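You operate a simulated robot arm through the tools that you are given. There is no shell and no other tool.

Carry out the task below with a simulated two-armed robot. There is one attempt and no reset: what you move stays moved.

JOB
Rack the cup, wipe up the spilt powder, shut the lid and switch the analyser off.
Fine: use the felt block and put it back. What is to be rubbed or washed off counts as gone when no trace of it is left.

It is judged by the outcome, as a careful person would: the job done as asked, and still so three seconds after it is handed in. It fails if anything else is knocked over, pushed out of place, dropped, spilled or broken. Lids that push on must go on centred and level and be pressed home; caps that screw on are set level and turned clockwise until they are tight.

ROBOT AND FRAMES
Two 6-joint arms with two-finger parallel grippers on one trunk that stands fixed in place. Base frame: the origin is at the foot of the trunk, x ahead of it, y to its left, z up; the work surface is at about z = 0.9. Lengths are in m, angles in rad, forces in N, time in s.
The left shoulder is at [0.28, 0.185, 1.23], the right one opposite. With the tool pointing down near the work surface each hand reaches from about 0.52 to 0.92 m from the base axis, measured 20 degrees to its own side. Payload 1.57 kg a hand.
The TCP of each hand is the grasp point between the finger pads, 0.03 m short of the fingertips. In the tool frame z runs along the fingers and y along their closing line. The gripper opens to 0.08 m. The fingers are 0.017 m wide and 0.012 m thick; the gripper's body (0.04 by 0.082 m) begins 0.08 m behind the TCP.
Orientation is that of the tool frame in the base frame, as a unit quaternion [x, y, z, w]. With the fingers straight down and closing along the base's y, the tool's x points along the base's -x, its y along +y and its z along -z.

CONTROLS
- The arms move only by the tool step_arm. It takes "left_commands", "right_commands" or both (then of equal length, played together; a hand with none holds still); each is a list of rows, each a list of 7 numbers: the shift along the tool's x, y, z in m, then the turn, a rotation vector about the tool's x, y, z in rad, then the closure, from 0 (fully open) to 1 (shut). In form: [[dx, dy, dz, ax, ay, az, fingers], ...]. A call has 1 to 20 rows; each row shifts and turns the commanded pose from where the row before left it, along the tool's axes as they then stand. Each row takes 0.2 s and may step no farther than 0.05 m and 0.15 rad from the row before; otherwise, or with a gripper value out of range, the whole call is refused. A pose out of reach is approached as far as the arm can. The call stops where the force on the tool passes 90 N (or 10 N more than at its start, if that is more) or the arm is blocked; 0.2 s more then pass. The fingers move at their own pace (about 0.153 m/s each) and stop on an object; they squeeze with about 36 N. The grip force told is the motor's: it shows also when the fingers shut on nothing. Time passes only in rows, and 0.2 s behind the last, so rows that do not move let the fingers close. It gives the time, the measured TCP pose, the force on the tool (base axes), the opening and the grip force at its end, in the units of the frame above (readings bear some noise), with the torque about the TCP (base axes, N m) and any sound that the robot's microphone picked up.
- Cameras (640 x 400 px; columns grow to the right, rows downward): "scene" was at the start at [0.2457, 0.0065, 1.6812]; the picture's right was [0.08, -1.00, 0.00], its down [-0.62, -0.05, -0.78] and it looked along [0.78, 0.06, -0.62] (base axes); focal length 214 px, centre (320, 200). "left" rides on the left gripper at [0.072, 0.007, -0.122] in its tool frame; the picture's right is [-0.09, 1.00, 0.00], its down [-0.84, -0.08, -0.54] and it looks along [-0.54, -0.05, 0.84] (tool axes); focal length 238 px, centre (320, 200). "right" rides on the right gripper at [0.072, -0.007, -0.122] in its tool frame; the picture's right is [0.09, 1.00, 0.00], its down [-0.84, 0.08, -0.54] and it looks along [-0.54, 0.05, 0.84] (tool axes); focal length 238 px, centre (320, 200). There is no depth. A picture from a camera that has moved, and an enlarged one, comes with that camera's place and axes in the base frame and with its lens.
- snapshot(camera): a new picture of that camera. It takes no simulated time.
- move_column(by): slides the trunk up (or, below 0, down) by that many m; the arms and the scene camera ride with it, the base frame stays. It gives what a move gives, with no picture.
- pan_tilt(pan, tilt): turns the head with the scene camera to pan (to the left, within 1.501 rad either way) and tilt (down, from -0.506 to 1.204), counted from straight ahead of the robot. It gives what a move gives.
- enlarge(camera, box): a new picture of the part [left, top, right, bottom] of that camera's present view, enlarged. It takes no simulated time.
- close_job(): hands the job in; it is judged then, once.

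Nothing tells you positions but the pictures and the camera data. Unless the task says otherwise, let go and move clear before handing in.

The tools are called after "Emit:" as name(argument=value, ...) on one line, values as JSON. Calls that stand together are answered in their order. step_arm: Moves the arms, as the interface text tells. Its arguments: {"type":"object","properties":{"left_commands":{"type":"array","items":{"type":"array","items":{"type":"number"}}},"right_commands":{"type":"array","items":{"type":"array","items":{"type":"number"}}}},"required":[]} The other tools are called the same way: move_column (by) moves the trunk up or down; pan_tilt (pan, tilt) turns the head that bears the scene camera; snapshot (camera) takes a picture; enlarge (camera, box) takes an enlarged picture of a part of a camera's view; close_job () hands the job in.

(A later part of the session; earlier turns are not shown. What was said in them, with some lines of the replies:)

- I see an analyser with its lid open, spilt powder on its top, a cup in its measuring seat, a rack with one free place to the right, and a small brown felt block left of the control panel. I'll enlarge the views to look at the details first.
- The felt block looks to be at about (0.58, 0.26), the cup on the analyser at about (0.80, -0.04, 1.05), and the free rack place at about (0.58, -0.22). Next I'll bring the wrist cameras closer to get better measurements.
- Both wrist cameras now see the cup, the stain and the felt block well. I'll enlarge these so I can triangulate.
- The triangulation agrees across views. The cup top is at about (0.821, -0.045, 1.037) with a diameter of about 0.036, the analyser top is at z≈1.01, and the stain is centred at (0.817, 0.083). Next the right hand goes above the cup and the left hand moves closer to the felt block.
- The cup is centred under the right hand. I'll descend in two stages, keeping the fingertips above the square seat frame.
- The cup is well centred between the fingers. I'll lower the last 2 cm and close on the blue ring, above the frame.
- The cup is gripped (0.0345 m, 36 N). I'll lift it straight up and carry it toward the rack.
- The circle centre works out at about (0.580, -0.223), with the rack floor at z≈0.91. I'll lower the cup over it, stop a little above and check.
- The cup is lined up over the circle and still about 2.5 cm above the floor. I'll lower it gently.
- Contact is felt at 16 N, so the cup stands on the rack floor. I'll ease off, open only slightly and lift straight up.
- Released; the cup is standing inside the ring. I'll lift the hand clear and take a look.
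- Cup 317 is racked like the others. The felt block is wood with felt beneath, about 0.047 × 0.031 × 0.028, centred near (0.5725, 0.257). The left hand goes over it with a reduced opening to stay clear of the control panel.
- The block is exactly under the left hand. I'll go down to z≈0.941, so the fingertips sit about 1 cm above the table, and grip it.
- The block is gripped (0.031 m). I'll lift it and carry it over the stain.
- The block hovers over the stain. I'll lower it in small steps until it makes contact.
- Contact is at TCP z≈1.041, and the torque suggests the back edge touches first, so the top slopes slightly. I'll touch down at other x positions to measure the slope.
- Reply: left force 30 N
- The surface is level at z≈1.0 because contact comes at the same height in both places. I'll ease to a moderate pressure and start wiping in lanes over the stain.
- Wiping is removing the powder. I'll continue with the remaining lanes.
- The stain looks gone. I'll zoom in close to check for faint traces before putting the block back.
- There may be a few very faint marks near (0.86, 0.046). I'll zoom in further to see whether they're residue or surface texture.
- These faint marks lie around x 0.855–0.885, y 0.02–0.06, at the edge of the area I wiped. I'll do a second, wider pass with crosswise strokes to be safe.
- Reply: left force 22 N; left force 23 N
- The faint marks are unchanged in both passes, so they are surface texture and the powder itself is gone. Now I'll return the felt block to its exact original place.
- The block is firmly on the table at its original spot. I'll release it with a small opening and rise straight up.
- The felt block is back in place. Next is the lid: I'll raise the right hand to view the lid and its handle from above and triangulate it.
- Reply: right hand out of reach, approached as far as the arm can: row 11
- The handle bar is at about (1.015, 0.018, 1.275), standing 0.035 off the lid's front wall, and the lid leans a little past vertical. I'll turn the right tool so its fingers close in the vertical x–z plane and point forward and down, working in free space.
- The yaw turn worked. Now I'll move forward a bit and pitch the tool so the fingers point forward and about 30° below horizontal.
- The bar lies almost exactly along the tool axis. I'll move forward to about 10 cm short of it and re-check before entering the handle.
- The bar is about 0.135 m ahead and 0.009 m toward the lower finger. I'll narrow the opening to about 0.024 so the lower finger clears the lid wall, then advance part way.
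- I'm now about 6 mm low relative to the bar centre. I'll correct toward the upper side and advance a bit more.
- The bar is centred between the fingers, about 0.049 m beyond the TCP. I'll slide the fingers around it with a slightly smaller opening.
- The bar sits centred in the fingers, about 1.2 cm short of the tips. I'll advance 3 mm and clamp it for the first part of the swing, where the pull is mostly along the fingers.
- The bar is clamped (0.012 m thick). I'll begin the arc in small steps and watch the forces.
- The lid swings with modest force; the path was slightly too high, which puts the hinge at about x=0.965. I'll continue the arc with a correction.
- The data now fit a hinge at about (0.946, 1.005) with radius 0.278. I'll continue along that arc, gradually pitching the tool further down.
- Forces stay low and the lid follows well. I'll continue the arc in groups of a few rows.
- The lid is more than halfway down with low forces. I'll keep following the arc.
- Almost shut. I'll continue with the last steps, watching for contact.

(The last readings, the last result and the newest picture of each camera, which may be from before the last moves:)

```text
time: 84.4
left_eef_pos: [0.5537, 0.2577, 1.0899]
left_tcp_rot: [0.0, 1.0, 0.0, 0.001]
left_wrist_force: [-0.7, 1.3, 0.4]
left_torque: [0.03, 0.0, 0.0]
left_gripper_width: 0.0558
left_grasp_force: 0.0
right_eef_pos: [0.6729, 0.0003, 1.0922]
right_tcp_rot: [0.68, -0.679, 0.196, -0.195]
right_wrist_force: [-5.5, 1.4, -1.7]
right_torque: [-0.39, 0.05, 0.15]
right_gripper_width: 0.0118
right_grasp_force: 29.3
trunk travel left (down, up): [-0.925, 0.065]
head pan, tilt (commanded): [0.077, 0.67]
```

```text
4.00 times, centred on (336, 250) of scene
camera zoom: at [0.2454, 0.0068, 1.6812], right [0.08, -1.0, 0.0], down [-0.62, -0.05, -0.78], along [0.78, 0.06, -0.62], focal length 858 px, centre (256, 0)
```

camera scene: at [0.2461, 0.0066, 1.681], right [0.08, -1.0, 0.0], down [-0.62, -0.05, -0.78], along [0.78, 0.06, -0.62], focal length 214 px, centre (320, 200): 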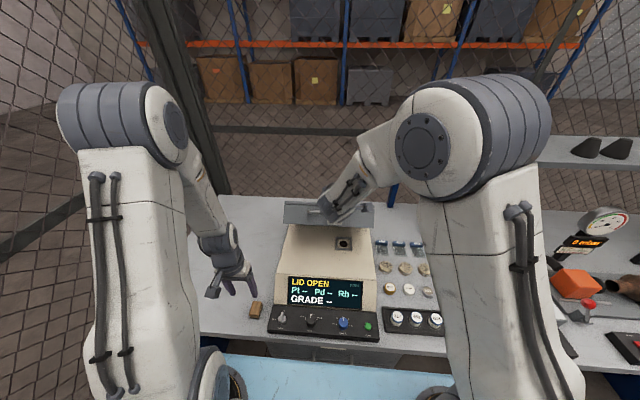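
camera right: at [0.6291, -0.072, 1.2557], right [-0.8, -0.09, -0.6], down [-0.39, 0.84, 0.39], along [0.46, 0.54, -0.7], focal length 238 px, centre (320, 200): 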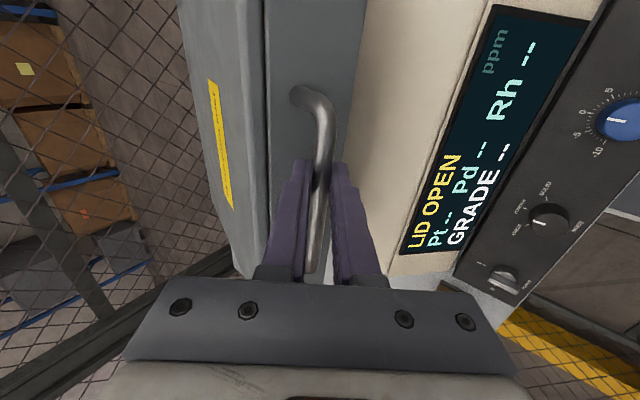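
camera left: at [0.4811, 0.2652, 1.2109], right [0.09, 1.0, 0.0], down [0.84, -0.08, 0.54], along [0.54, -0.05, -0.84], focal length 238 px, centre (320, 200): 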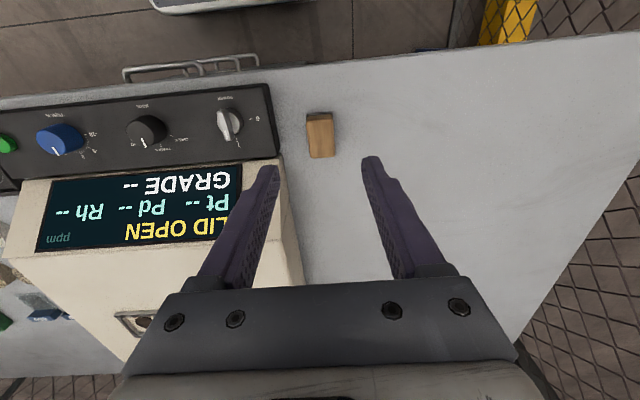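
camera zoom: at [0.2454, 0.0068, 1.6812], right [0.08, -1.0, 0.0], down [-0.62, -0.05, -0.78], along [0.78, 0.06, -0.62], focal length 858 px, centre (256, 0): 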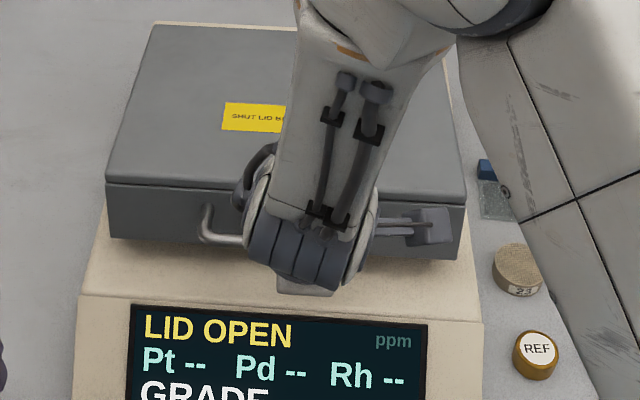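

Emit:
step_arm(right_commands=[[0, 0.0071, 0.0066, -0.012, 0, 0, 1], [0, 0, 0, 0, 0, 0, 1]])

Emit:
step_arm(right_commands=[[0, 0.0066, 0.0073, -0.012, 0, 0, 1], [0, 0, 0, 0, 0, 0, 1]])

Emit:
enlarge(camera="scene", box=[256, 200, 416, 300])

Emit:
snapshot(camera="right")

```text
time: 85.0
left_eef_pos: [0.5543, 0.2572, 1.0907]
left_tcp_rot: [0.0, 1.0, 0.0, 0.001]
left_wrist_force: [1.2, -0.6, -0.1]
left_torque: [0.0, 0.03, -0.01]
left_gripper_width: 0.0561
left_grasp_force: 0.1
right_eef_pos: [0.6729, 0.0002, 1.084]
right_tcp_rot: [-0.68, 0.681, -0.192, 0.192]
right_wrist_force: [-4.0, 2.8, -0.5]
right_torque: [-0.39, 0.0, 0.08]
right_gripper_width: 0.0117
right_grasp_force: 29.1
trunk travel left (down, up): [-0.925, 0.065]
head pan, tilt (commanded): [0.077, 0.67]
```

```text
time: 85.6
left_eef_pos: [0.5537, 0.2591, 1.089]
left_tcp_rot: [0.0, 1.0, -0.001, 0.001]
left_wrist_force: [-0.7, 0.6, -0.5]
left_torque: [0.02, -0.03, 0.01]
left_gripper_width: 0.0559
left_grasp_force: 0.0
right_eef_pos: [0.6686, -0.0012, 1.0752]
right_tcp_rot: [0.682, -0.681, 0.187, -0.188]
right_wrist_force: [-6.7, 2.6, -0.9]
right_torque: [-0.2, 0.04, 0.23]
right_gripper_width: 0.0114
right_grasp_force: 29.1
trunk travel left (down, up): [-0.925, 0.065]
head pan, tilt (commanded): [0.077, 0.67]
```

```text
4.00 times, centred on (336, 250) of scene
camera zoom: at [0.2454, 0.007, 1.6812], right [0.08, -1.0, 0.0], down [-0.62, -0.05, -0.78], along [0.78, 0.06, -0.62], focal length 858 px, centre (256, 0)
```

zoom: 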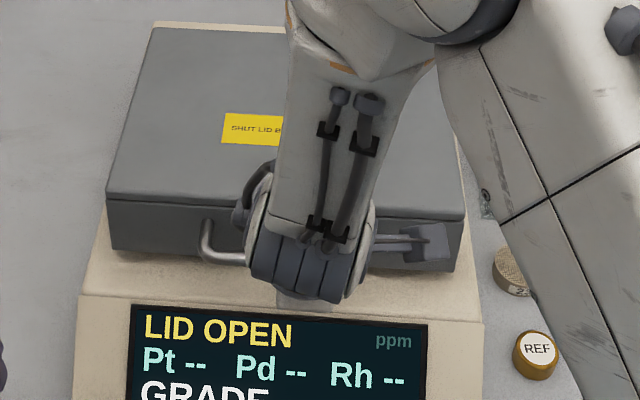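

```text
taken
camera right: at [0.6115, -0.072, 1.1819], right [-0.86, -0.09, -0.51], down [-0.34, 0.84, 0.43], along [0.39, 0.54, -0.75], focal length 238 px, centre (320, 200)
```

right: 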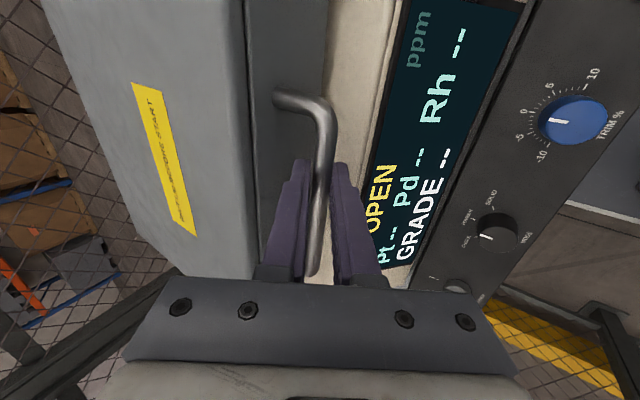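

Emit:
step_arm(right_commands=[[0, 0.0056, 0.006, 0, 0, 0, 1], [0, 0, 0, 0, 0, 0, 1]])

Emit:
step_arm(right_commands=[[0, 0.0035, 0.004, 0, 0, 0, 1], [0, 0, 0, 0, 0, 0, 1]])

Emit:
enlarge(camera="scene", box=[256, 200, 416, 300])

```text
time: 86.2
left_eef_pos: [0.554, 0.2573, 1.0907]
left_tcp_rot: [0.0, 1.0, -0.001, 0.0]
left_wrist_force: [-0.8, -0.4, 0.0]
left_torque: [-0.01, -0.04, -0.03]
left_gripper_width: 0.0563
left_grasp_force: 0.0
right_eef_pos: [0.6665, -0.002, 1.0668]
right_tcp_rot: [0.683, -0.681, 0.187, -0.187]
right_wrist_force: [-7.6, 6.2, -2.6]
right_torque: [-0.16, 0.09, 0.24]
right_gripper_width: 0.0115
right_grasp_force: 28.6
trunk travel left (down, up): [-0.925, 0.065]
head pan, tilt (commanded): [0.077, 0.67]
```

```text
time: 86.8
left_eef_pos: [0.554, 0.2582, 1.0895]
left_tcp_rot: [0.0, 1.0, -0.001, 0.001]
left_wrist_force: [-0.2, -0.8, 0.4]
left_torque: [0.02, 0.01, 0.0]
left_gripper_width: 0.0561
left_grasp_force: 0.1
right_eef_pos: [0.6662, -0.0024, 1.0598]
right_tcp_rot: [0.684, -0.68, 0.187, -0.188]
right_wrist_force: [-11.8, 11.4, -1.4]
right_torque: [0.28, 0.15, 0.42]
right_gripper_width: 0.012
right_grasp_force: 29.7
trunk travel left (down, up): [-0.925, 0.065]
head pan, tilt (commanded): [0.077, 0.67]
```

```text
4.00 times, centred on (336, 250) of scene
camera zoom: at [0.245, 0.0076, 1.6812], right [0.08, -1.0, 0.0], down [-0.62, -0.05, -0.78], along [0.78, 0.06, -0.62], focal length 858 px, centre (256, 0)
```

zoom: 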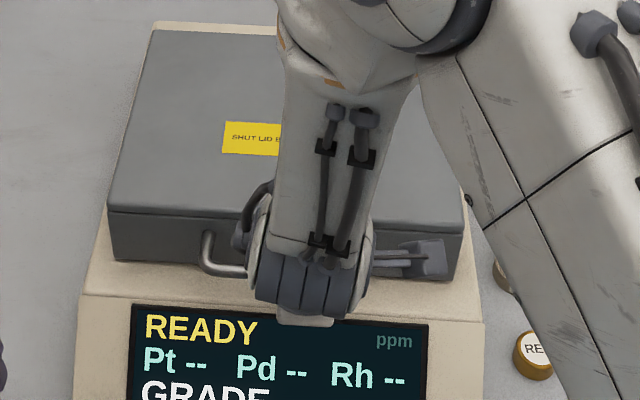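

The display now says READY, so the lid switch has closed. I'll ease down a little more to be sure it's fully seated.

Emit:
step_arm(right_commands=[[0, 0.001, 0.002, 0, 0, 0, 1], [0, 0, 0, 0, 0, 0, 1]])

Emit:
enlarge(camera="scene", box=[264, 240, 344, 290])

Emit:
snapshot(camera="right")

```text
time: 87.4
left_eef_pos: [0.5536, 0.2587, 1.0902]
left_tcp_rot: [0.0, 1.0, 0.0, 0.003]
left_wrist_force: [0.8, 0.6, 0.1]
left_torque: [0.02, 0.03, 0.0]
left_gripper_width: 0.056
left_grasp_force: 0.0
right_eef_pos: [0.6656, -0.0006, 1.0574]
right_tcp_rot: [0.683, -0.681, 0.187, -0.187]
right_wrist_force: [-15.2, 9.7, 0.2]
right_torque: [0.08, 0.13, 0.41]
right_gripper_width: 0.0116
right_grasp_force: 29.2
trunk travel left (down, up): [-0.925, 0.065]
head pan, tilt (commanded): [0.077, 0.67]
```

```text
8.00 times, centred on (304, 265) of scene
camera zoom: at [0.2447, 0.0075, 1.6813], right [0.08, -1.0, 0.0], down [-0.62, -0.05, -0.78], along [0.78, 0.06, -0.62], focal length 1716 px, centre (448, -320)
```

zoom: 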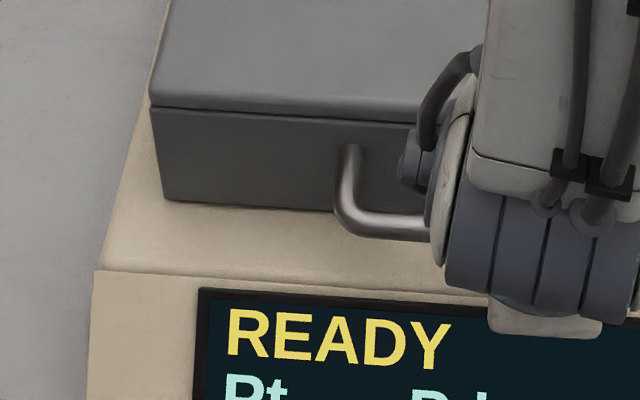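

```text
taken
camera right: at [0.6086, -0.072, 1.1652], right [-0.86, -0.09, -0.51], down [-0.34, 0.84, 0.43], along [0.39, 0.54, -0.75], focal length 238 px, centre (320, 200)
```

right: 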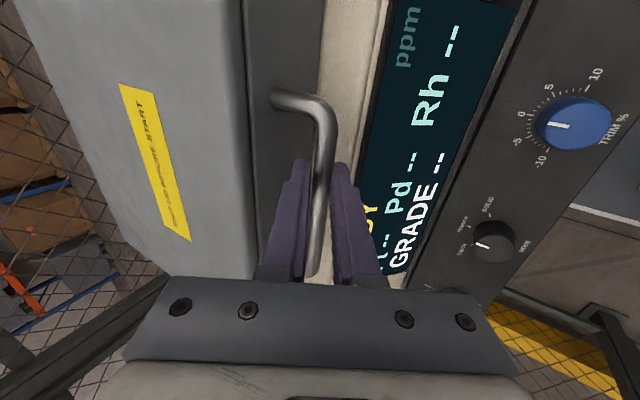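

I'll loosen the fingers to a loose cage so the lid can settle by itself the last millimetres.

Emit:
step_arm(right_commands=[[0, 0, 0, 0, 0, 0, 0.75], [0, 0, 0, 0, 0, 0, 0.75], [0, 0, 0, 0, 0, 0, 0.75]])

Emit:
enlarge(camera="scene", box=[264, 240, 344, 290])

Emit:
enlarge(camera="right", box=[240, 80, 400, 280])

```text
time: 88.2
left_eef_pos: [0.5536, 0.2579, 1.0898]
left_tcp_rot: [0.0, 1.0, -0.001, 0.001]
left_wrist_force: [0.2, 0.7, 0.2]
left_torque: [0.02, 0.0, 0.01]
left_gripper_width: 0.0562
left_grasp_force: 0.0
right_eef_pos: [0.6682, -0.0016, 1.0571]
right_tcp_rot: [0.682, -0.681, 0.188, -0.188]
right_wrist_force: [-0.1, 0.4, 0.4]
right_torque: [0.01, -0.02, 0.02]
right_gripper_width: 0.0199
right_grasp_force: 0.1
trunk travel left (down, up): [-0.925, 0.065]
head pan, tilt (commanded): [0.077, 0.67]
```

```text
8.00 times, centred on (304, 265) of scene
camera zoom: at [0.2458, 0.0067, 1.6811], right [0.08, -1.0, 0.0], down [-0.62, -0.05, -0.78], along [0.78, 0.06, -0.62], focal length 1716 px, centre (448, -320)
```

zoom: 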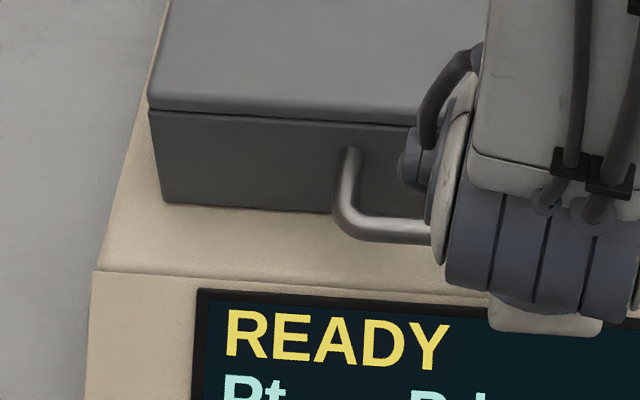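

```text
2.00 times, centred on (320, 180) of right
camera zoom: at [0.6099, -0.0727, 1.1651], right [-0.86, -0.09, -0.51], down [-0.34, 0.84, 0.43], along [0.39, 0.54, -0.75], focal length 477 px, centre (320, 240)
```

zoom: 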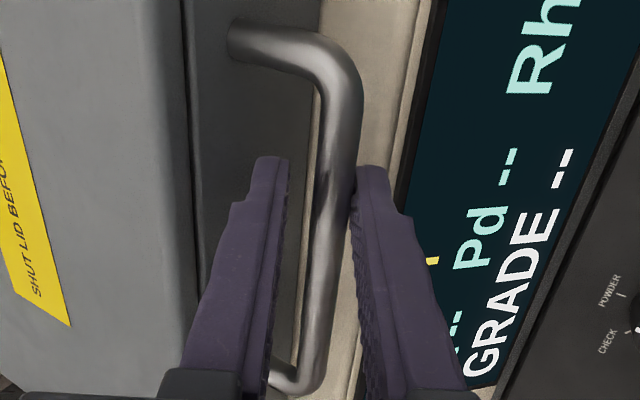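

The bar is loose in the cage with no load on the hand. I'll centre and withdraw the fingers along their axis, then check the seating.

Emit:
step_arm(right_commands=[[0, 0.003, -0.002, 0, 0, 0, 0.72], [0, 0, -0.015, 0, 0, 0, 0.72], [0, 0, -0.025, 0, 0, 0, 0.72], [0, 0, -0.035, 0, 0, 0, 0.72], [0, 0, -0.04, 0, 0, 0, 0.72], [0, 0, 0, 0, 0, 0, 0.72]])

Emit:
snapshot(camera="right")

Emit:
snapshot(camera="scene")

Emit:
enlarge(camera="scene", box=[256, 190, 416, 290])

```text
time: 89.6
left_eef_pos: [0.5543, 0.2578, 1.0889]
left_tcp_rot: [0.0, 1.0, -0.002, 0.002]
left_wrist_force: [0.0, -0.3, -0.1]
left_torque: [0.02, -0.01, -0.02]
left_gripper_width: 0.0562
left_grasp_force: 0.1
right_eef_pos: [0.605, -0.0004, 1.1578]
right_tcp_rot: [0.683, -0.681, 0.188, -0.188]
right_wrist_force: [-0.2, 0.7, 0.3]
right_torque: [-0.01, 0.03, -0.02]
right_gripper_width: 0.0226
right_grasp_force: 0.1
trunk travel left (down, up): [-0.925, 0.065]
head pan, tilt (commanded): [0.077, 0.67]
```

```text
taken
camera right: at [0.548, -0.0718, 1.2655], right [-0.86, -0.09, -0.51], down [-0.34, 0.84, 0.43], along [0.39, 0.54, -0.75], focal length 238 px, centre (320, 200)
```

right: 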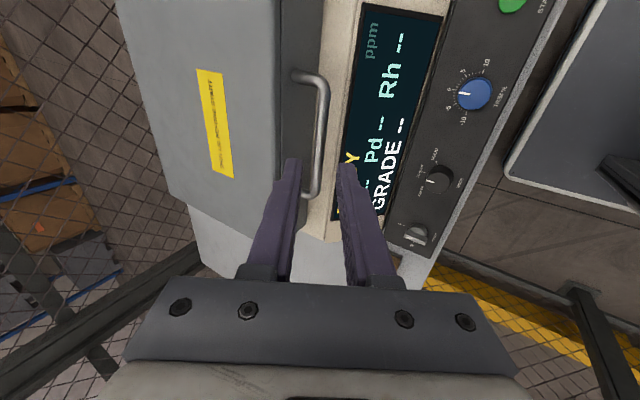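

```text
taken
camera scene: at [0.2453, 0.0067, 1.6812], right [0.08, -1.0, 0.0], down [-0.62, -0.05, -0.78], along [0.78, 0.06, -0.62], focal length 214 px, centre (320, 200)
```

scene: 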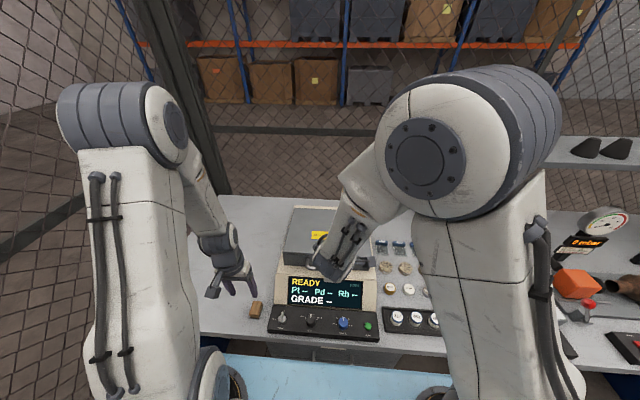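

```text
4.00 times, centred on (336, 240) of scene
camera zoom: at [0.2453, 0.0067, 1.6812], right [0.08, -1.0, 0.0], down [-0.62, -0.05, -0.78], along [0.78, 0.06, -0.62], focal length 858 px, centre (256, 40)
```

zoom: 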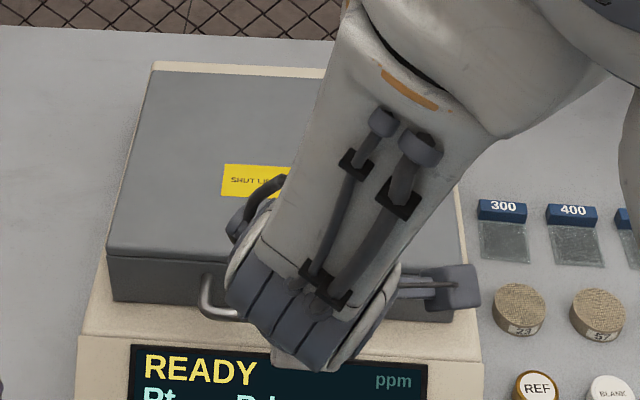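

The hand is clear and the lid looks shut. To be sure it's fully home, I'll bring the closed right fingers over the lid's front edge and press lightly.

Emit:
step_arm(right_commands=[[0, -0.02, -0.0347, 0, 0, 0, 1], [0, -0.02, -0.0347, 0, 0, 0, 1], [0, -0.02, -0.0347, 0, 0, 0, 1], [0, 0, 0, -0.131, 0, 0, 1], [0, 0, 0, -0.131, 0, 0, 1], [0, 0, 0, -0.131, 0, 0, 1], [0, 0, 0, -0.131, 0, 0, 1], [0, -0.04, 0, 0, 0, 0, 1], [0, -0.04, 0, 0, 0, 0, 1], [0, -0.04, 0, 0, 0, 0, 1], [0, -0.03, 0, 0, 0, 0, 1], [0, 0, 0.04, 0, 0, 0, 1], [0, 0, 0.04, 0, 0, 0, 1], [0, 0, 0, 0, 0, 0, 1]])

Emit:
snapshot(camera="right")

Emit:
enlarge(camera="scene", box=[256, 190, 416, 290])

```text
time: 92.6
left_eef_pos: [0.5542, 0.2592, 1.0904]
left_tcp_rot: [0.0, 1.0, -0.001, 0.001]
left_wrist_force: [-0.1, 0.1, 0.9]
left_torque: [-0.03, 0.01, -0.04]
left_gripper_width: 0.056
left_grasp_force: 0.2
right_eef_pos: [0.7553, -0.0029, 1.1998]
right_tcp_rot: [0.708, -0.707, 0.004, -0.005]
right_wrist_force: [-0.7, -0.2, 0.3]
right_torque: [0.01, 0.0, -0.03]
right_gripper_width: 0.0
right_grasp_force: 21.3
trunk travel left (down, up): [-0.925, 0.065]
head pan, tilt (commanded): [0.077, 0.67]
```

```text
taken
camera right: at [0.7591, -0.0735, 1.3214], right [-1.0, -0.09, -0.01], down [-0.08, 0.84, 0.54], along [-0.04, 0.54, -0.84], focal length 238 px, centre (320, 200)
```

right: 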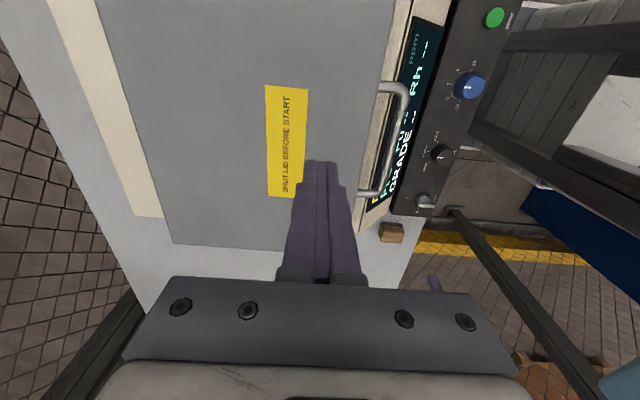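

```text
4.00 times, centred on (336, 240) of scene
camera zoom: at [0.246, 0.0068, 1.6811], right [0.08, -1.0, 0.0], down [-0.62, -0.05, -0.78], along [0.78, 0.06, -0.62], focal length 858 px, centre (256, 40)
```

zoom: 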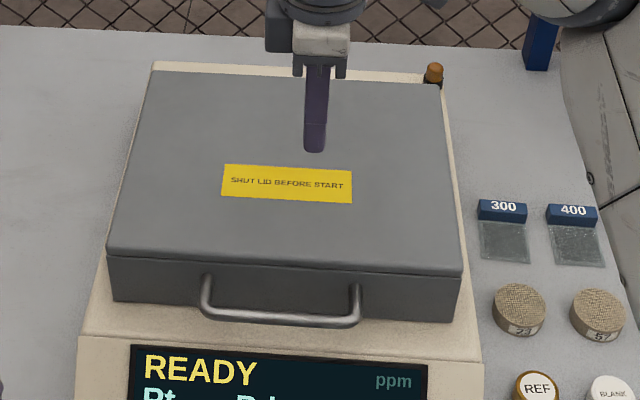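

Emit:
step_arm(right_commands=[[0, 0.01, 0.04, 0, 0, 0, 1], [0, 0, 0.025, 0, 0, 0, 1], [0, 0, 0.01, 0, 0, 0, 1], [0, 0, 0, 0, 0, 0, 1]])

Emit:
step_arm(right_commands=[[0, 0, 0.008, 0, 0, 0, 1], [0, 0, 0.008, 0, 0, 0, 1], [0, 0, 0, 0, 0, 0, 1]])

```text
time: 93.6
left_eef_pos: [0.5542, 0.2592, 1.0891]
left_tcp_rot: [0.0, 1.0, -0.002, 0.001]
left_wrist_force: [0.1, 0.4, -0.2]
left_torque: [-0.01, -0.02, 0.04]
left_gripper_width: 0.056
left_grasp_force: 0.0
right_eef_pos: [0.7464, -0.0006, 1.1233]
right_tcp_rot: [-0.707, 0.707, -0.004, 0.004]
right_wrist_force: [0.6, 0.3, -0.7]
right_torque: [0.0, -0.01, -0.03]
right_gripper_width: 0.0
right_grasp_force: 21.4
trunk travel left (down, up): [-0.925, 0.065]
head pan, tilt (commanded): [0.077, 0.67]
```

```text
time: 94.4
left_eef_pos: [0.5523, 0.2582, 1.0906]
left_tcp_rot: [0.001, 1.0, -0.001, 0.002]
left_wrist_force: [0.4, -0.3, 0.3]
left_torque: [0.01, -0.01, 0.01]
left_gripper_width: 0.056
left_grasp_force: 0.2
right_eef_pos: [0.7451, -0.0017, 1.1114]
right_tcp_rot: [-0.707, 0.707, -0.006, 0.007]
right_wrist_force: [-4.0, -4.5, 32.4]
right_torque: [-0.2, 0.36, 0.03]
right_gripper_width: 0.0
right_grasp_force: 21.5
trunk travel left (down, up): [-0.925, 0.065]
head pan, tilt (commanded): [0.077, 0.67]
```

The lid is firm under 30 N, so it is fully closed. I'll lift the right hand away to the right side, out of the way.

Emit:
step_arm(right_commands=[[0, 0, -0.02, 0, 0, 0, 1], [0, 0, -0.04, 0, 0, 0, 1], [0, 0, -0.045, 0, 0, 0, 1], [0.02, 0.015, -0.04, 0, 0, 0, 1], [0.04, 0.025, 0, 0, 0, 0, 1], [0.04, 0.025, 0, 0, 0, 0, 1], [0.04, 0.025, 0, 0, 0, 0, 0.5], [0.04, 0.025, 0, 0, 0, 0, 0.5], [0.04, 0.025, 0, 0, 0, 0, 0.5], [0.04, 0.02, 0, 0, 0, 0, 0.5], [0, 0, 0, 0, 0, 0, 0.5]])

Emit:
snapshot(camera="left")

Emit:
enlarge(camera="left", box=[180, 80, 280, 160])

Emit:
enlarge(camera="scene", box=[256, 290, 320, 350])

Emit:
enlarge(camera="scene", box=[256, 190, 416, 290])

```text
time: 96.8
left_eef_pos: [0.5541, 0.2586, 1.0893]
left_tcp_rot: [-0.001, 1.0, -0.001, 0.001]
left_wrist_force: [-0.2, -0.1, -0.2]
left_torque: [0.02, -0.03, -0.01]
left_gripper_width: 0.0558
left_grasp_force: 0.0
right_eef_pos: [0.5822, -0.2601, 1.2521]
right_tcp_rot: [0.708, -0.706, 0.004, -0.005]
right_wrist_force: [-0.1, 1.1, 0.3]
right_torque: [0.01, 0.0, -0.02]
right_gripper_width: 0.04
right_grasp_force: 0.0
trunk travel left (down, up): [-0.925, 0.065]
head pan, tilt (commanded): [0.077, 0.67]
```

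```text
taken
camera left: at [0.4815, 0.2653, 1.2105], right [0.09, 1.0, 0.0], down [0.84, -0.08, 0.54], along [0.54, -0.05, -0.84], focal length 238 px, centre (320, 200)
```

left: 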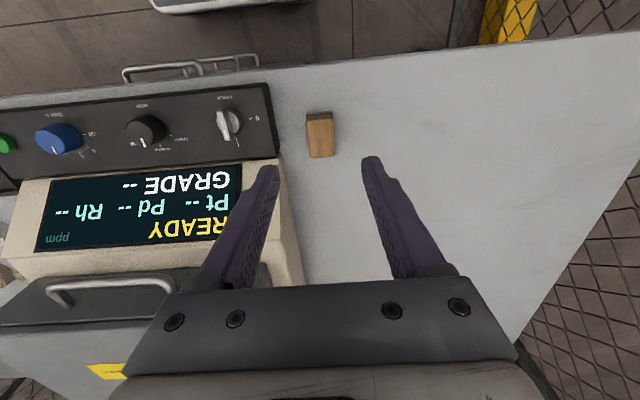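

```text
5.00 times, centred on (230, 120) of left
camera zoom: at [0.4815, 0.2653, 1.2105], right [0.09, 1.0, 0.0], down [0.84, -0.08, 0.54], along [0.54, -0.05, -0.84], focal length 1192 px, centre (770, 600)
```

zoom: 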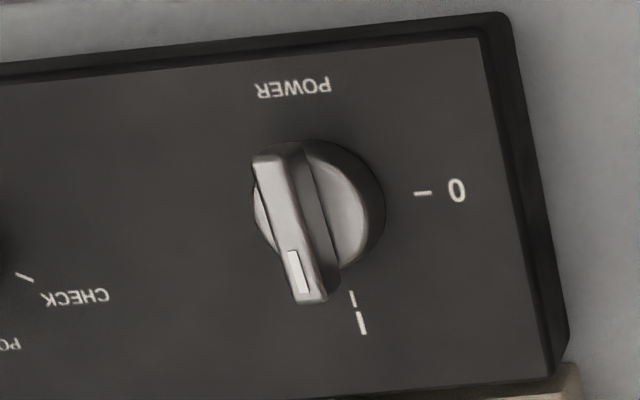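

```text
6.67 times, centred on (288, 320) of scene
camera zoom: at [0.2456, 0.0065, 1.6812], right [0.08, -1.0, 0.0], down [-0.62, -0.05, -0.78], along [0.78, 0.06, -0.62], focal length 1430 px, centre (533, -600)
```

zoom: 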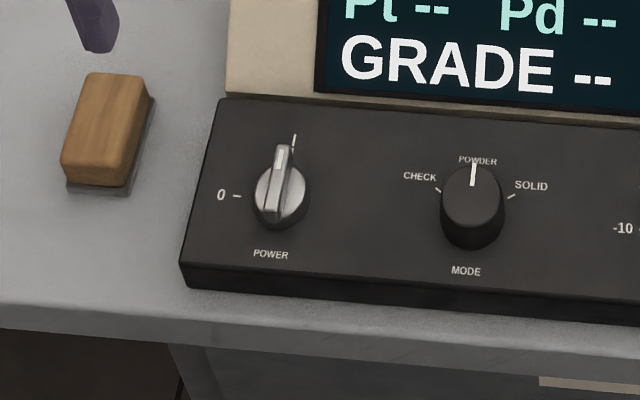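

```text
4.00 times, centred on (336, 240) of scene
camera zoom: at [0.2456, 0.0065, 1.6812], right [0.08, -1.0, 0.0], down [-0.62, -0.05, -0.78], along [0.78, 0.06, -0.62], focal length 858 px, centre (256, 40)
```

zoom: 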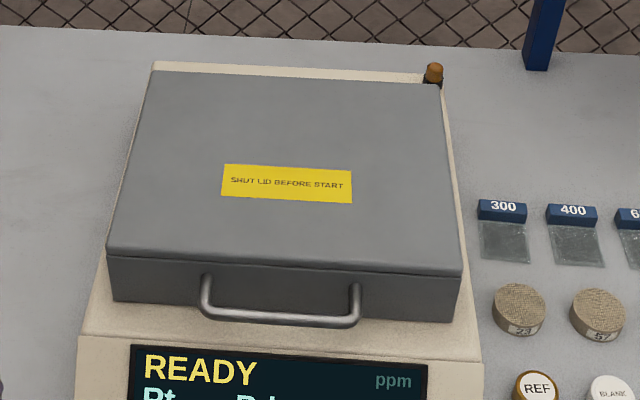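

The panel is flat at z≈0.925, with the power knob's grip bar centred near (0.544, 0.153) and its top at z≈0.948, pointing at "I". "0" is 90° counter-clockwise, to the left. I'll bring the left hand above the knob.

Emit:
step_arm(left_commands=[[0.0025, -0.026, 0, 0, 0, 0, 0.6], [0.0025, -0.026, 0, 0, 0, 0, 0.6], [0.0025, -0.026, 0, 0, 0, 0, 0.6], [0.0025, -0.027, 0, 0, 0, 0, 0.6], [0, 0, 0.03, 0, 0, 0, 0.6], [0, 0, 0, 0, 0, 0, 0.6]])

Emit:
snapshot(camera="left")

Emit:
enlarge(camera="left", box=[260, 80, 380, 180])

Emit:
enlarge(camera="scene", box=[256, 290, 320, 350])

```text
time: 98.2
left_eef_pos: [0.5434, 0.1514, 1.059]
left_tcp_rot: [0.0, 1.0, 0.0, 0.001]
left_wrist_force: [-0.6, 0.3, -0.4]
left_torque: [-0.02, 0.03, -0.01]
left_gripper_width: 0.0324
left_grasp_force: 0.0
right_eef_pos: [0.5837, -0.2608, 1.2507]
right_tcp_rot: [-0.707, 0.707, -0.004, 0.004]
right_wrist_force: [-0.6, -0.3, 0.7]
right_torque: [-0.01, 0.02, -0.01]
right_gripper_width: 0.0398
right_grasp_force: 0.2
trunk travel left (down, up): [-0.925, 0.065]
head pan, tilt (commanded): [0.077, 0.67]
```

```text
taken
camera left: at [0.47, 0.1599, 1.1807], right [0.09, 1.0, 0.0], down [0.84, -0.08, 0.54], along [0.54, -0.05, -0.84], focal length 238 px, centre (320, 200)
```

left: 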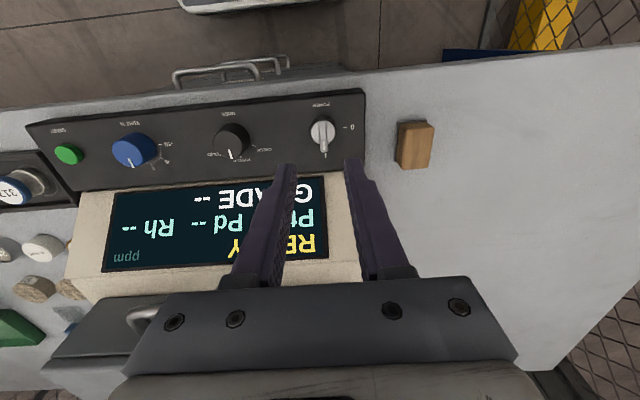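

```text
4.00 times, centred on (320, 130) of left
camera zoom: at [0.47, 0.1599, 1.1807], right [0.09, 1.0, 0.0], down [0.84, -0.08, 0.54], along [0.54, -0.05, -0.84], focal length 953 px, centre (320, 480)
```

zoom: 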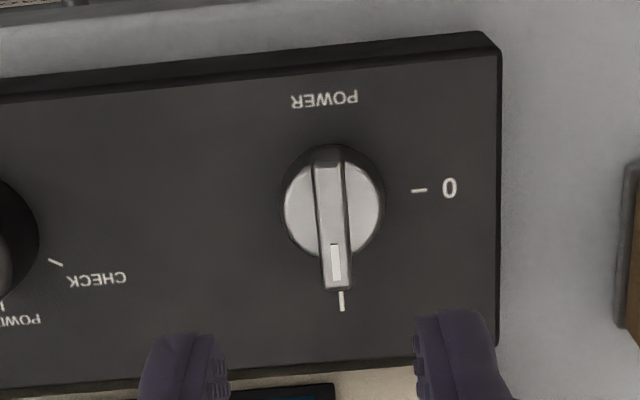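

```text
6.67 times, centred on (288, 320) of scene
camera zoom: at [0.2462, 0.0068, 1.6811], right [0.08, -1.0, 0.0], down [-0.62, -0.05, -0.78], along [0.78, 0.06, -0.62], focal length 1430 px, centre (533, -600)
```

zoom: 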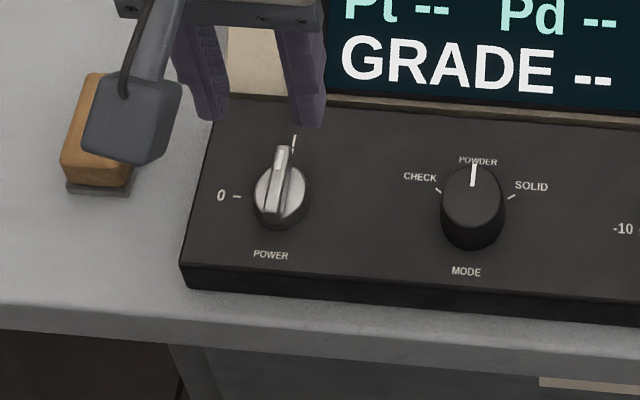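

The knob's bar is about 3.5 mm to the left of the tool axis and lined up in x. I'll shift, then descend so the tips reach down beside the grip bar.

Emit:
step_arm(left_commands=[[0, 0.0035, 0.03, 0, 0, 0, 0.65], [0, 0, 0.03, 0, 0, 0, 0.65], [0, 0, 0.018, 0, 0, 0, 0.65], [0, 0, 0, 0, 0, 0, 0.65]])

Emit:
enlarge(camera="left", box=[240, 100, 400, 200])

Emit:
enlarge(camera="scene", box=[256, 290, 320, 350])

```text
time: 99.2
left_eef_pos: [0.5429, 0.156, 0.9815]
left_tcp_rot: [0.0, 1.0, -0.001, 0.002]
left_wrist_force: [0.2, 0.1, 0.8]
left_torque: [0.01, -0.04, 0.02]
left_gripper_width: 0.0278
left_grasp_force: 0.2
right_eef_pos: [0.5831, -0.2601, 1.2518]
right_tcp_rot: [0.707, -0.707, 0.004, -0.004]
right_wrist_force: [0.3, -0.5, 0.6]
right_torque: [-0.01, 0.02, 0.02]
right_gripper_width: 0.0401
right_grasp_force: 0.0
trunk travel left (down, up): [-0.925, 0.065]
head pan, tilt (commanded): [0.077, 0.67]
```

```text
4.00 times, centred on (320, 150) of left
camera zoom: at [0.4702, 0.1633, 1.1013], right [0.09, 1.0, 0.0], down [0.84, -0.08, 0.54], along [0.54, -0.05, -0.84], focal length 953 px, centre (320, 400)
```

zoom: 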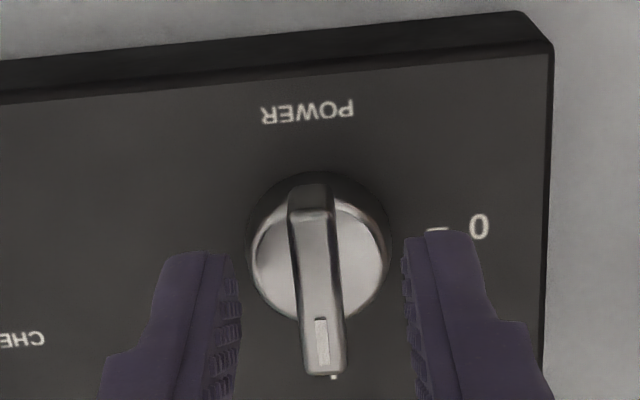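

```text
6.67 times, centred on (288, 320) of scene
camera zoom: at [0.2458, 0.0067, 1.6811], right [0.08, -1.0, 0.0], down [-0.62, -0.05, -0.78], along [0.78, 0.06, -0.62], focal length 1430 px, centre (533, -600)
```

zoom: 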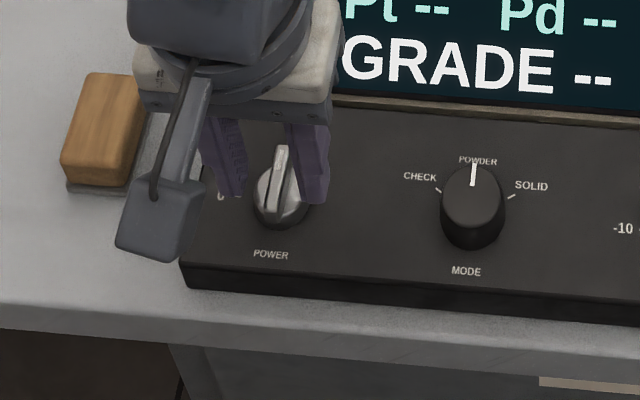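

The knob is centred between the fingers. I'll go down about 5 mm more and close gently to see whether the grip bar is caught.

Emit:
step_arm(left_commands=[[-0.001, 0, 0.005, 0, 0, 0, 0.65], [0, 0, 0, 0, 0, 0, 0.65], [0, 0, 0, 0, 0, 0, 0.95], [0, 0, 0, 0, 0, 0, 0.95], [0, 0, 0, 0, 0, 0, 0.95]])

Emit:
enlarge(camera="left", box=[240, 100, 400, 200])

Emit:
enlarge(camera="scene", box=[264, 295, 304, 335])

```text
time: 100.4
left_eef_pos: [0.5441, 0.1545, 0.9765]
left_tcp_rot: [0.0, 1.0, -0.001, 0.001]
left_wrist_force: [-1.4, -4.9, -3.7]
left_torque: [-0.07, -0.32, 0.01]
left_gripper_width: 0.0077
left_grasp_force: 26.8
right_eef_pos: [0.5829, -0.2611, 1.2518]
right_tcp_rot: [-0.707, 0.707, -0.004, 0.004]
right_wrist_force: [0.5, 0.2, 0.0]
right_torque: [0.01, 0.0, 0.01]
right_gripper_width: 0.04
right_grasp_force: 0.2
trunk travel left (down, up): [-0.925, 0.065]
head pan, tilt (commanded): [0.077, 0.67]
```

```text
4.00 times, centred on (320, 150) of left
camera zoom: at [0.4715, 0.1628, 1.097], right [0.09, 1.0, 0.0], down [0.84, -0.08, 0.54], along [0.54, -0.05, -0.84], focal length 953 px, centre (320, 400)
```

zoom: 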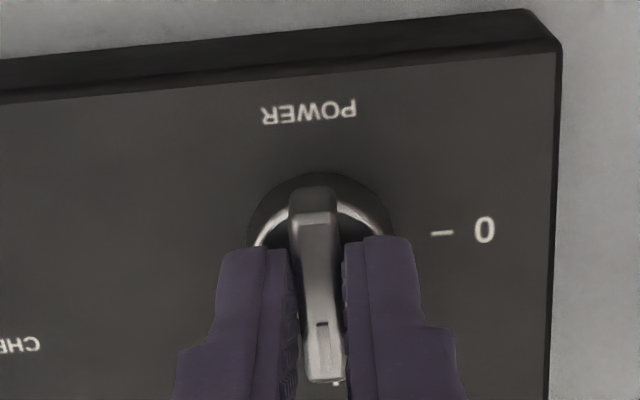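

```text
10.00 times, centred on (284, 315) of scene
camera zoom: at [0.2457, 0.0064, 1.6811], right [0.08, -1.0, 0.0], down [-0.62, -0.05, -0.78], along [0.78, 0.06, -0.62], focal length 2145 px, centre (680, -950)
```

zoom: 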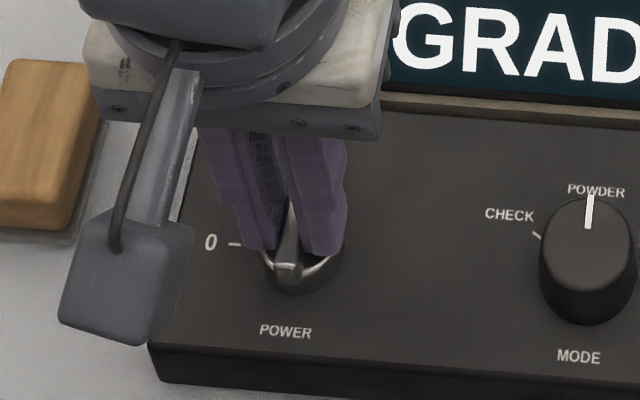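

The grip bar is caught (width 0.0077 m, 27 N). I'll turn counter-clockwise from I toward 0, first a small amount.

Emit:
step_arm(left_commands=[[0, 0, 0, 0, 0, -0.12, 1], [0, 0, 0, 0, 0, -0.12, 1], [0, 0, 0, 0, 0, -0.12, 1], [0, 0, 0, 0, 0, 0, 1]])

Emit:
enlarge(camera="left", box=[240, 100, 400, 200])

Emit:
enlarge(camera="scene", box=[264, 295, 304, 335])

```text
time: 101.4
left_eef_pos: [0.5439, 0.1556, 0.9775]
left_tcp_rot: [-0.179, 0.984, 0.0, 0.001]
left_wrist_force: [-0.9, -15.1, -20.5]
left_torque: [-0.36, 0.08, -0.01]
left_gripper_width: 0.0081
left_grasp_force: 27.0
right_eef_pos: [0.5835, -0.2621, 1.251]
right_tcp_rot: [-0.706, 0.708, -0.004, 0.004]
right_wrist_force: [0.0, 0.2, -0.1]
right_torque: [0.0, 0.02, 0.0]
right_gripper_width: 0.0399
right_grasp_force: 0.1
trunk travel left (down, up): [-0.925, 0.065]
head pan, tilt (commanded): [0.077, 0.67]
```

```text
4.00 times, centred on (320, 150) of left
camera zoom: at [0.4741, 0.1368, 1.0978], right [-0.27, 0.96, 0.0], down [0.81, 0.22, 0.54], along [0.52, 0.14, -0.84], focal length 953 px, centre (320, 400)
```

zoom: 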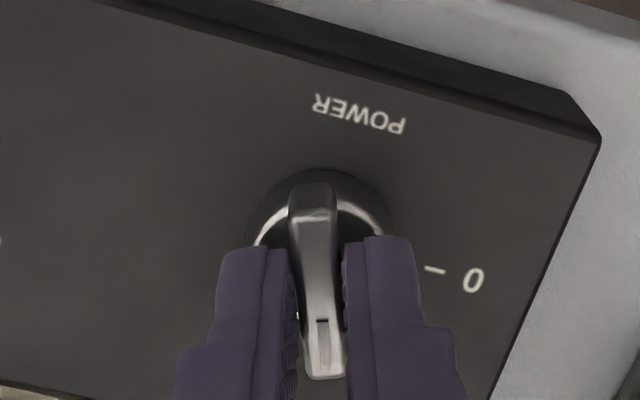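

```text
10.00 times, centred on (284, 315) of scene
camera zoom: at [0.2464, 0.0058, 1.681], right [0.08, -1.0, 0.0], down [-0.62, -0.05, -0.78], along [0.78, 0.06, -0.62], focal length 2145 px, centre (680, -950)
```

zoom: 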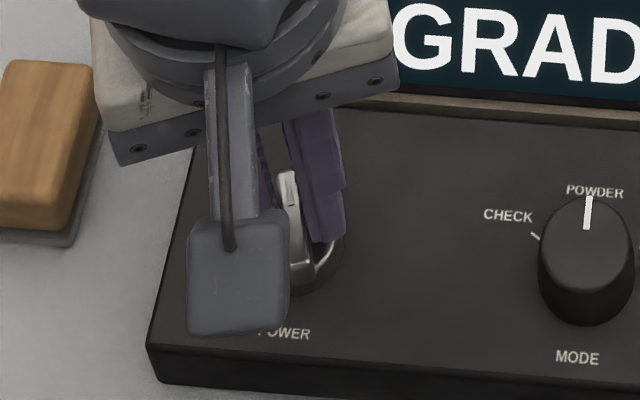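

The knob turns with the hand. I'll ease the side load slightly and continue to the 0 position.

Emit:
step_arm(left_commands=[[0.0004, -0.001, 0.001, 0, 0, -0.12, 1], [0, 0, 0, 0, 0, -0.13, 1], [0, 0, 0, 0, 0, -0.13, 1], [0, 0, 0, 0, 0, -0.13, 1], [0, 0, 0, 0, 0, 0, 1]])

Emit:
step_arm(left_commands=[[0, 0, 0, 0, 0, -0.14, 1], [0, 0, 0, 0, 0, -0.14, 1], [0, 0, 0, 0, 0, -0.14, 1], [0, 0, 0, 0, 0, -0.14, 1], [0, 0, 0, 0, 0, -0.14, 1], [0, 0, 0, 0, 0, 0, 1]])

Emit:
enlarge(camera="left", box=[240, 100, 400, 200])

Emit:
enlarge(camera="scene", box=[256, 260, 352, 340])

```text
time: 102.6
left_eef_pos: [0.5447, 0.1544, 0.976]
left_tcp_rot: [-0.422, 0.906, -0.002, 0.001]
left_wrist_force: [4.1, 12.4, 17.1]
left_torque: [0.43, 0.0, 0.0]
left_gripper_width: 0.008
left_grasp_force: 27.5
right_eef_pos: [0.583, -0.2604, 1.2514]
right_tcp_rot: [-0.707, 0.707, -0.005, 0.005]
right_wrist_force: [-0.4, 0.2, -0.5]
right_torque: [-0.01, -0.01, -0.02]
right_gripper_width: 0.04
right_grasp_force: 0.0
trunk travel left (down, up): [-0.925, 0.065]
head pan, tilt (commanded): [0.077, 0.67]
```

```text
time: 104.0
left_eef_pos: [0.5448, 0.1544, 0.9756]
left_tcp_rot: [-0.707, 0.707, -0.002, 0.001]
left_wrist_force: [4.2, -8.2, 7.4]
left_torque: [-0.82, -0.01, -0.01]
left_gripper_width: 0.008
left_grasp_force: 26.9
right_eef_pos: [0.5828, -0.2621, 1.2527]
right_tcp_rot: [0.708, -0.706, 0.004, -0.004]
right_wrist_force: [-0.4, -0.7, -0.6]
right_torque: [0.0, -0.01, 0.02]
right_gripper_width: 0.0402
right_grasp_force: 0.1
trunk travel left (down, up): [-0.925, 0.065]
head pan, tilt (commanded): [0.077, 0.67]
```

```text
4.00 times, centred on (320, 150) of left
camera zoom: at [0.5373, 0.0832, 1.097], right [-1.0, 0.09, 0.0], down [0.08, 0.84, 0.54], along [0.05, 0.54, -0.84], focal length 953 px, centre (320, 400)
```

zoom: 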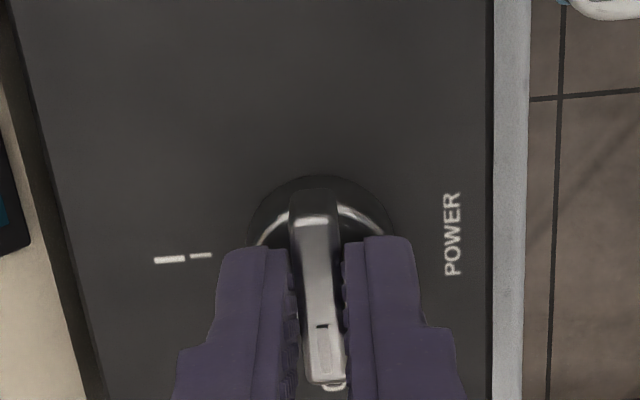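

```text
5.00 times, centred on (304, 300) of scene
camera zoom: at [0.2457, 0.006, 1.6812], right [0.08, -1.0, 0.0], down [-0.62, -0.05, -0.78], along [0.78, 0.06, -0.62], focal length 1072 px, centre (400, -300)
```

zoom: 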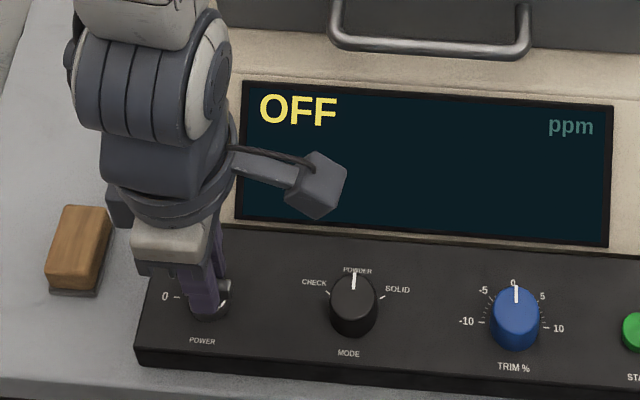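

The display shows OFF and the pointer is at 0. I'll release and lift the left hand straight up.

Emit:
step_arm(left_commands=[[0, 0, 0, 0, 0, 0, 0.6], [0, 0, 0, 0, 0, 0, 0.6], [0, 0, -0.01, 0, 0, 0, 0.6], [0, 0, -0.03, 0, 0, 0, 0.6], [0, 0, -0.04, 0, 0, 0, 0.6], [0, 0, -0.045, 0, 0, 0, 0.6], [0, 0, -0.045, 0, 0, 0, 0.6], [0, 0, -0.045, 0, 0, 0, 0.6], [0, 0, 0, 0, 0, 0, 0.6]])

Emit:
snapshot(camera="left")

Emit:
snapshot(camera="scene")

Emit:
enlarge(camera="scene", box=[240, 240, 400, 350])

```text
time: 106.0
left_eef_pos: [0.5423, 0.1535, 1.1912]
left_tcp_rot: [-0.706, 0.708, -0.001, 0.0]
left_wrist_force: [0.1, 0.1, 0.3]
left_torque: [0.0, -0.02, -0.01]
left_gripper_width: 0.0321
left_grasp_force: 0.0
right_eef_pos: [0.5831, -0.2608, 1.2526]
right_tcp_rot: [-0.707, 0.707, -0.004, 0.004]
right_wrist_force: [0.2, 0.5, 0.6]
right_torque: [-0.01, -0.03, 0.0]
right_gripper_width: 0.0401
right_grasp_force: 0.0
trunk travel left (down, up): [-0.925, 0.065]
head pan, tilt (commanded): [0.077, 0.67]
```

```text
taken
camera left: at [0.5356, 0.0826, 1.3115], right [-1.0, 0.09, 0.0], down [0.08, 0.84, 0.54], along [0.05, 0.54, -0.84], focal length 238 px, centre (320, 200)
```

left: 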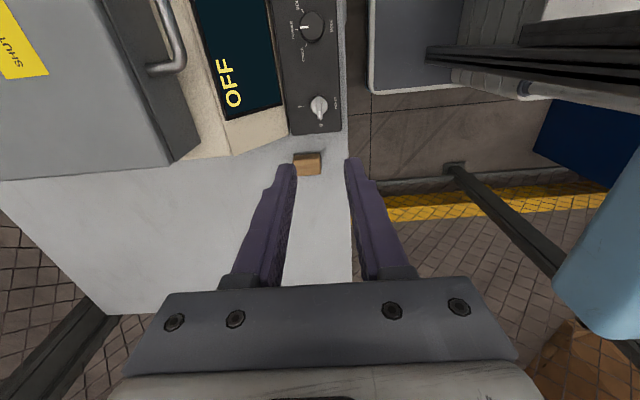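

```text
taken
camera scene: at [0.2453, 0.0066, 1.6812], right [0.08, -1.0, 0.0], down [-0.62, -0.05, -0.78], along [0.78, 0.06, -0.62], focal length 214 px, centre (320, 200)
```

scene: 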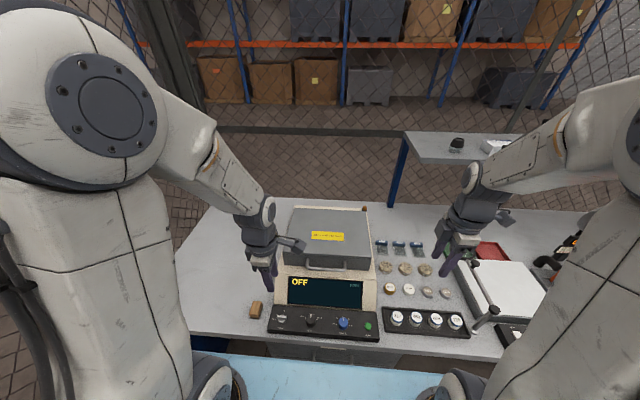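

```text
3.64 times, centred on (320, 295) of scene
camera zoom: at [0.2453, 0.0066, 1.6812], right [0.08, -1.0, 0.0], down [-0.62, -0.05, -0.78], along [0.78, 0.06, -0.62], focal length 780 px, centre (320, -146)
```

zoom: 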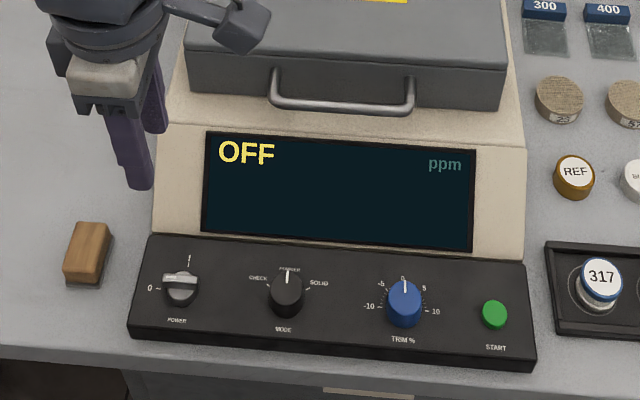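

Everything reads as done: display OFF, knob at 0, lid shut, cup 317 racked, felt block back. I'll move the left hand further clear and take one last look before handing in.

Emit:
step_arm(left_commands=[[-0.03, 0, -0.03, 0, 0, 0, 0.5], [-0.03, 0, -0.03, 0, 0, 0, 0.5], [-0.03, 0, -0.03, 0, 0, 0, 0.5], [0, 0, 0, 0, 0, 0, 0.5]], right_commands=[[0.02, 0, -0.02, 0, 0, 0, 0.5], [0.02, 0, -0.02, 0, 0, 0, 0.5], [0.02, 0, -0.02, 0, 0, 0, 0.5], [0, 0, 0, 0, 0, 0, 0.5]])

Emit:
snapshot(camera="scene")

Emit:
enlarge(camera="scene", box=[376, 230, 472, 350])

Emit:
enlarge(camera="scene", box=[264, 200, 392, 290])

```text
time: 107.0
left_eef_pos: [0.5432, 0.2433, 1.2808]
left_tcp_rot: [-0.707, 0.708, -0.002, 0.0]
left_wrist_force: [0.0, 0.3, 0.6]
left_torque: [-0.02, 0.02, -0.04]
left_gripper_width: 0.0398
left_grasp_force: 0.0
right_eef_pos: [0.5816, -0.3203, 1.3112]
right_tcp_rot: [0.707, -0.707, 0.004, -0.005]
right_wrist_force: [0.1, 0.5, -0.2]
right_torque: [-0.01, -0.03, -0.02]
right_gripper_width: 0.0401
right_grasp_force: 0.0
trunk travel left (down, up): [-0.925, 0.065]
head pan, tilt (commanded): [0.077, 0.67]
```

```text
taken
camera scene: at [0.2455, 0.0066, 1.6812], right [0.08, -1.0, 0.0], down [-0.62, -0.05, -0.78], along [0.78, 0.06, -0.62], focal length 214 px, centre (320, 200)
```

scene: 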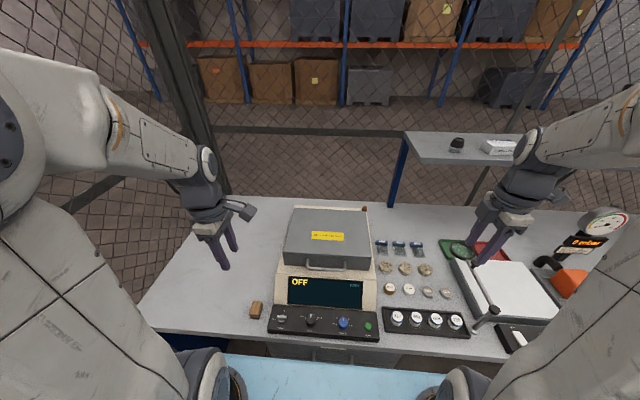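

```text
3.33 times, centred on (424, 290) of scene
camera zoom: at [0.2455, 0.0066, 1.6812], right [0.08, -1.0, 0.0], down [-0.62, -0.05, -0.78], along [0.78, 0.06, -0.62], focal length 715 px, centre (-27, -100)
```

zoom: 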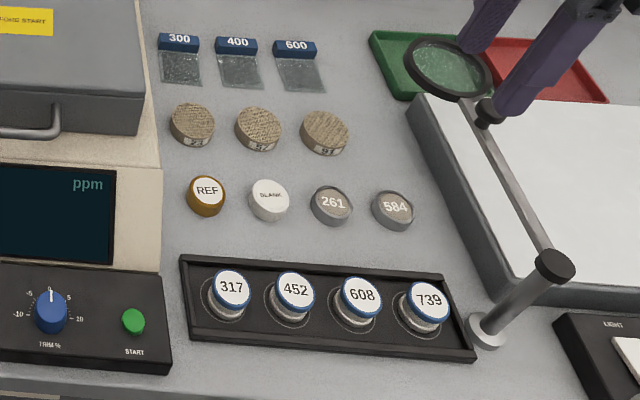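

```text
4.44 times, centred on (328, 245) of scene
camera zoom: at [0.2455, 0.0066, 1.6812], right [0.08, -1.0, 0.0], down [-0.62, -0.05, -0.78], along [0.78, 0.06, -0.62], focal length 953 px, centre (284, 0)
```

zoom: 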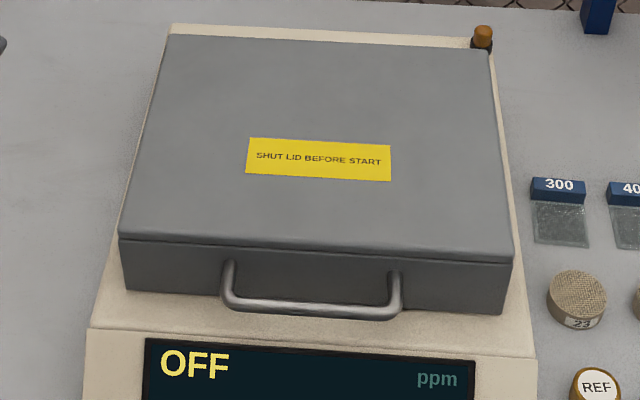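

The last view shows cup 317 in the rack, the powder wiped up, the lid shut and the display OFF with the knob at 0. The felt block is back in place, nothing else was disturbed, and both hands are clear, so I'm handing in the job.

Emit:
close_job()

```text
The job is handed in.
```

The job is handed in, and the last pictures before hand-in show every part of it done:

- **Cup:** 317 stands upright in the free place of the rack, next to 452, 608 and 739.
- **Powder:** it is wiped off the analyser top, which I went over twice with the felt block. A few very faint marks near the back of that area stayed the same after the second pass. I took them to be surface texture, not powder.
- **Felt block:** it is back in its original spot, left of the control panel.
- **Lid:** it is shut. I pressed it with about 30 N and it did not give, and the display changed from LID OPEN to READY when it closed.
- **Analyser:** the power knob is at 0 and the display reads OFF.

In those pictures nothing else had been moved or knocked over, and both hands were clear of the bench.
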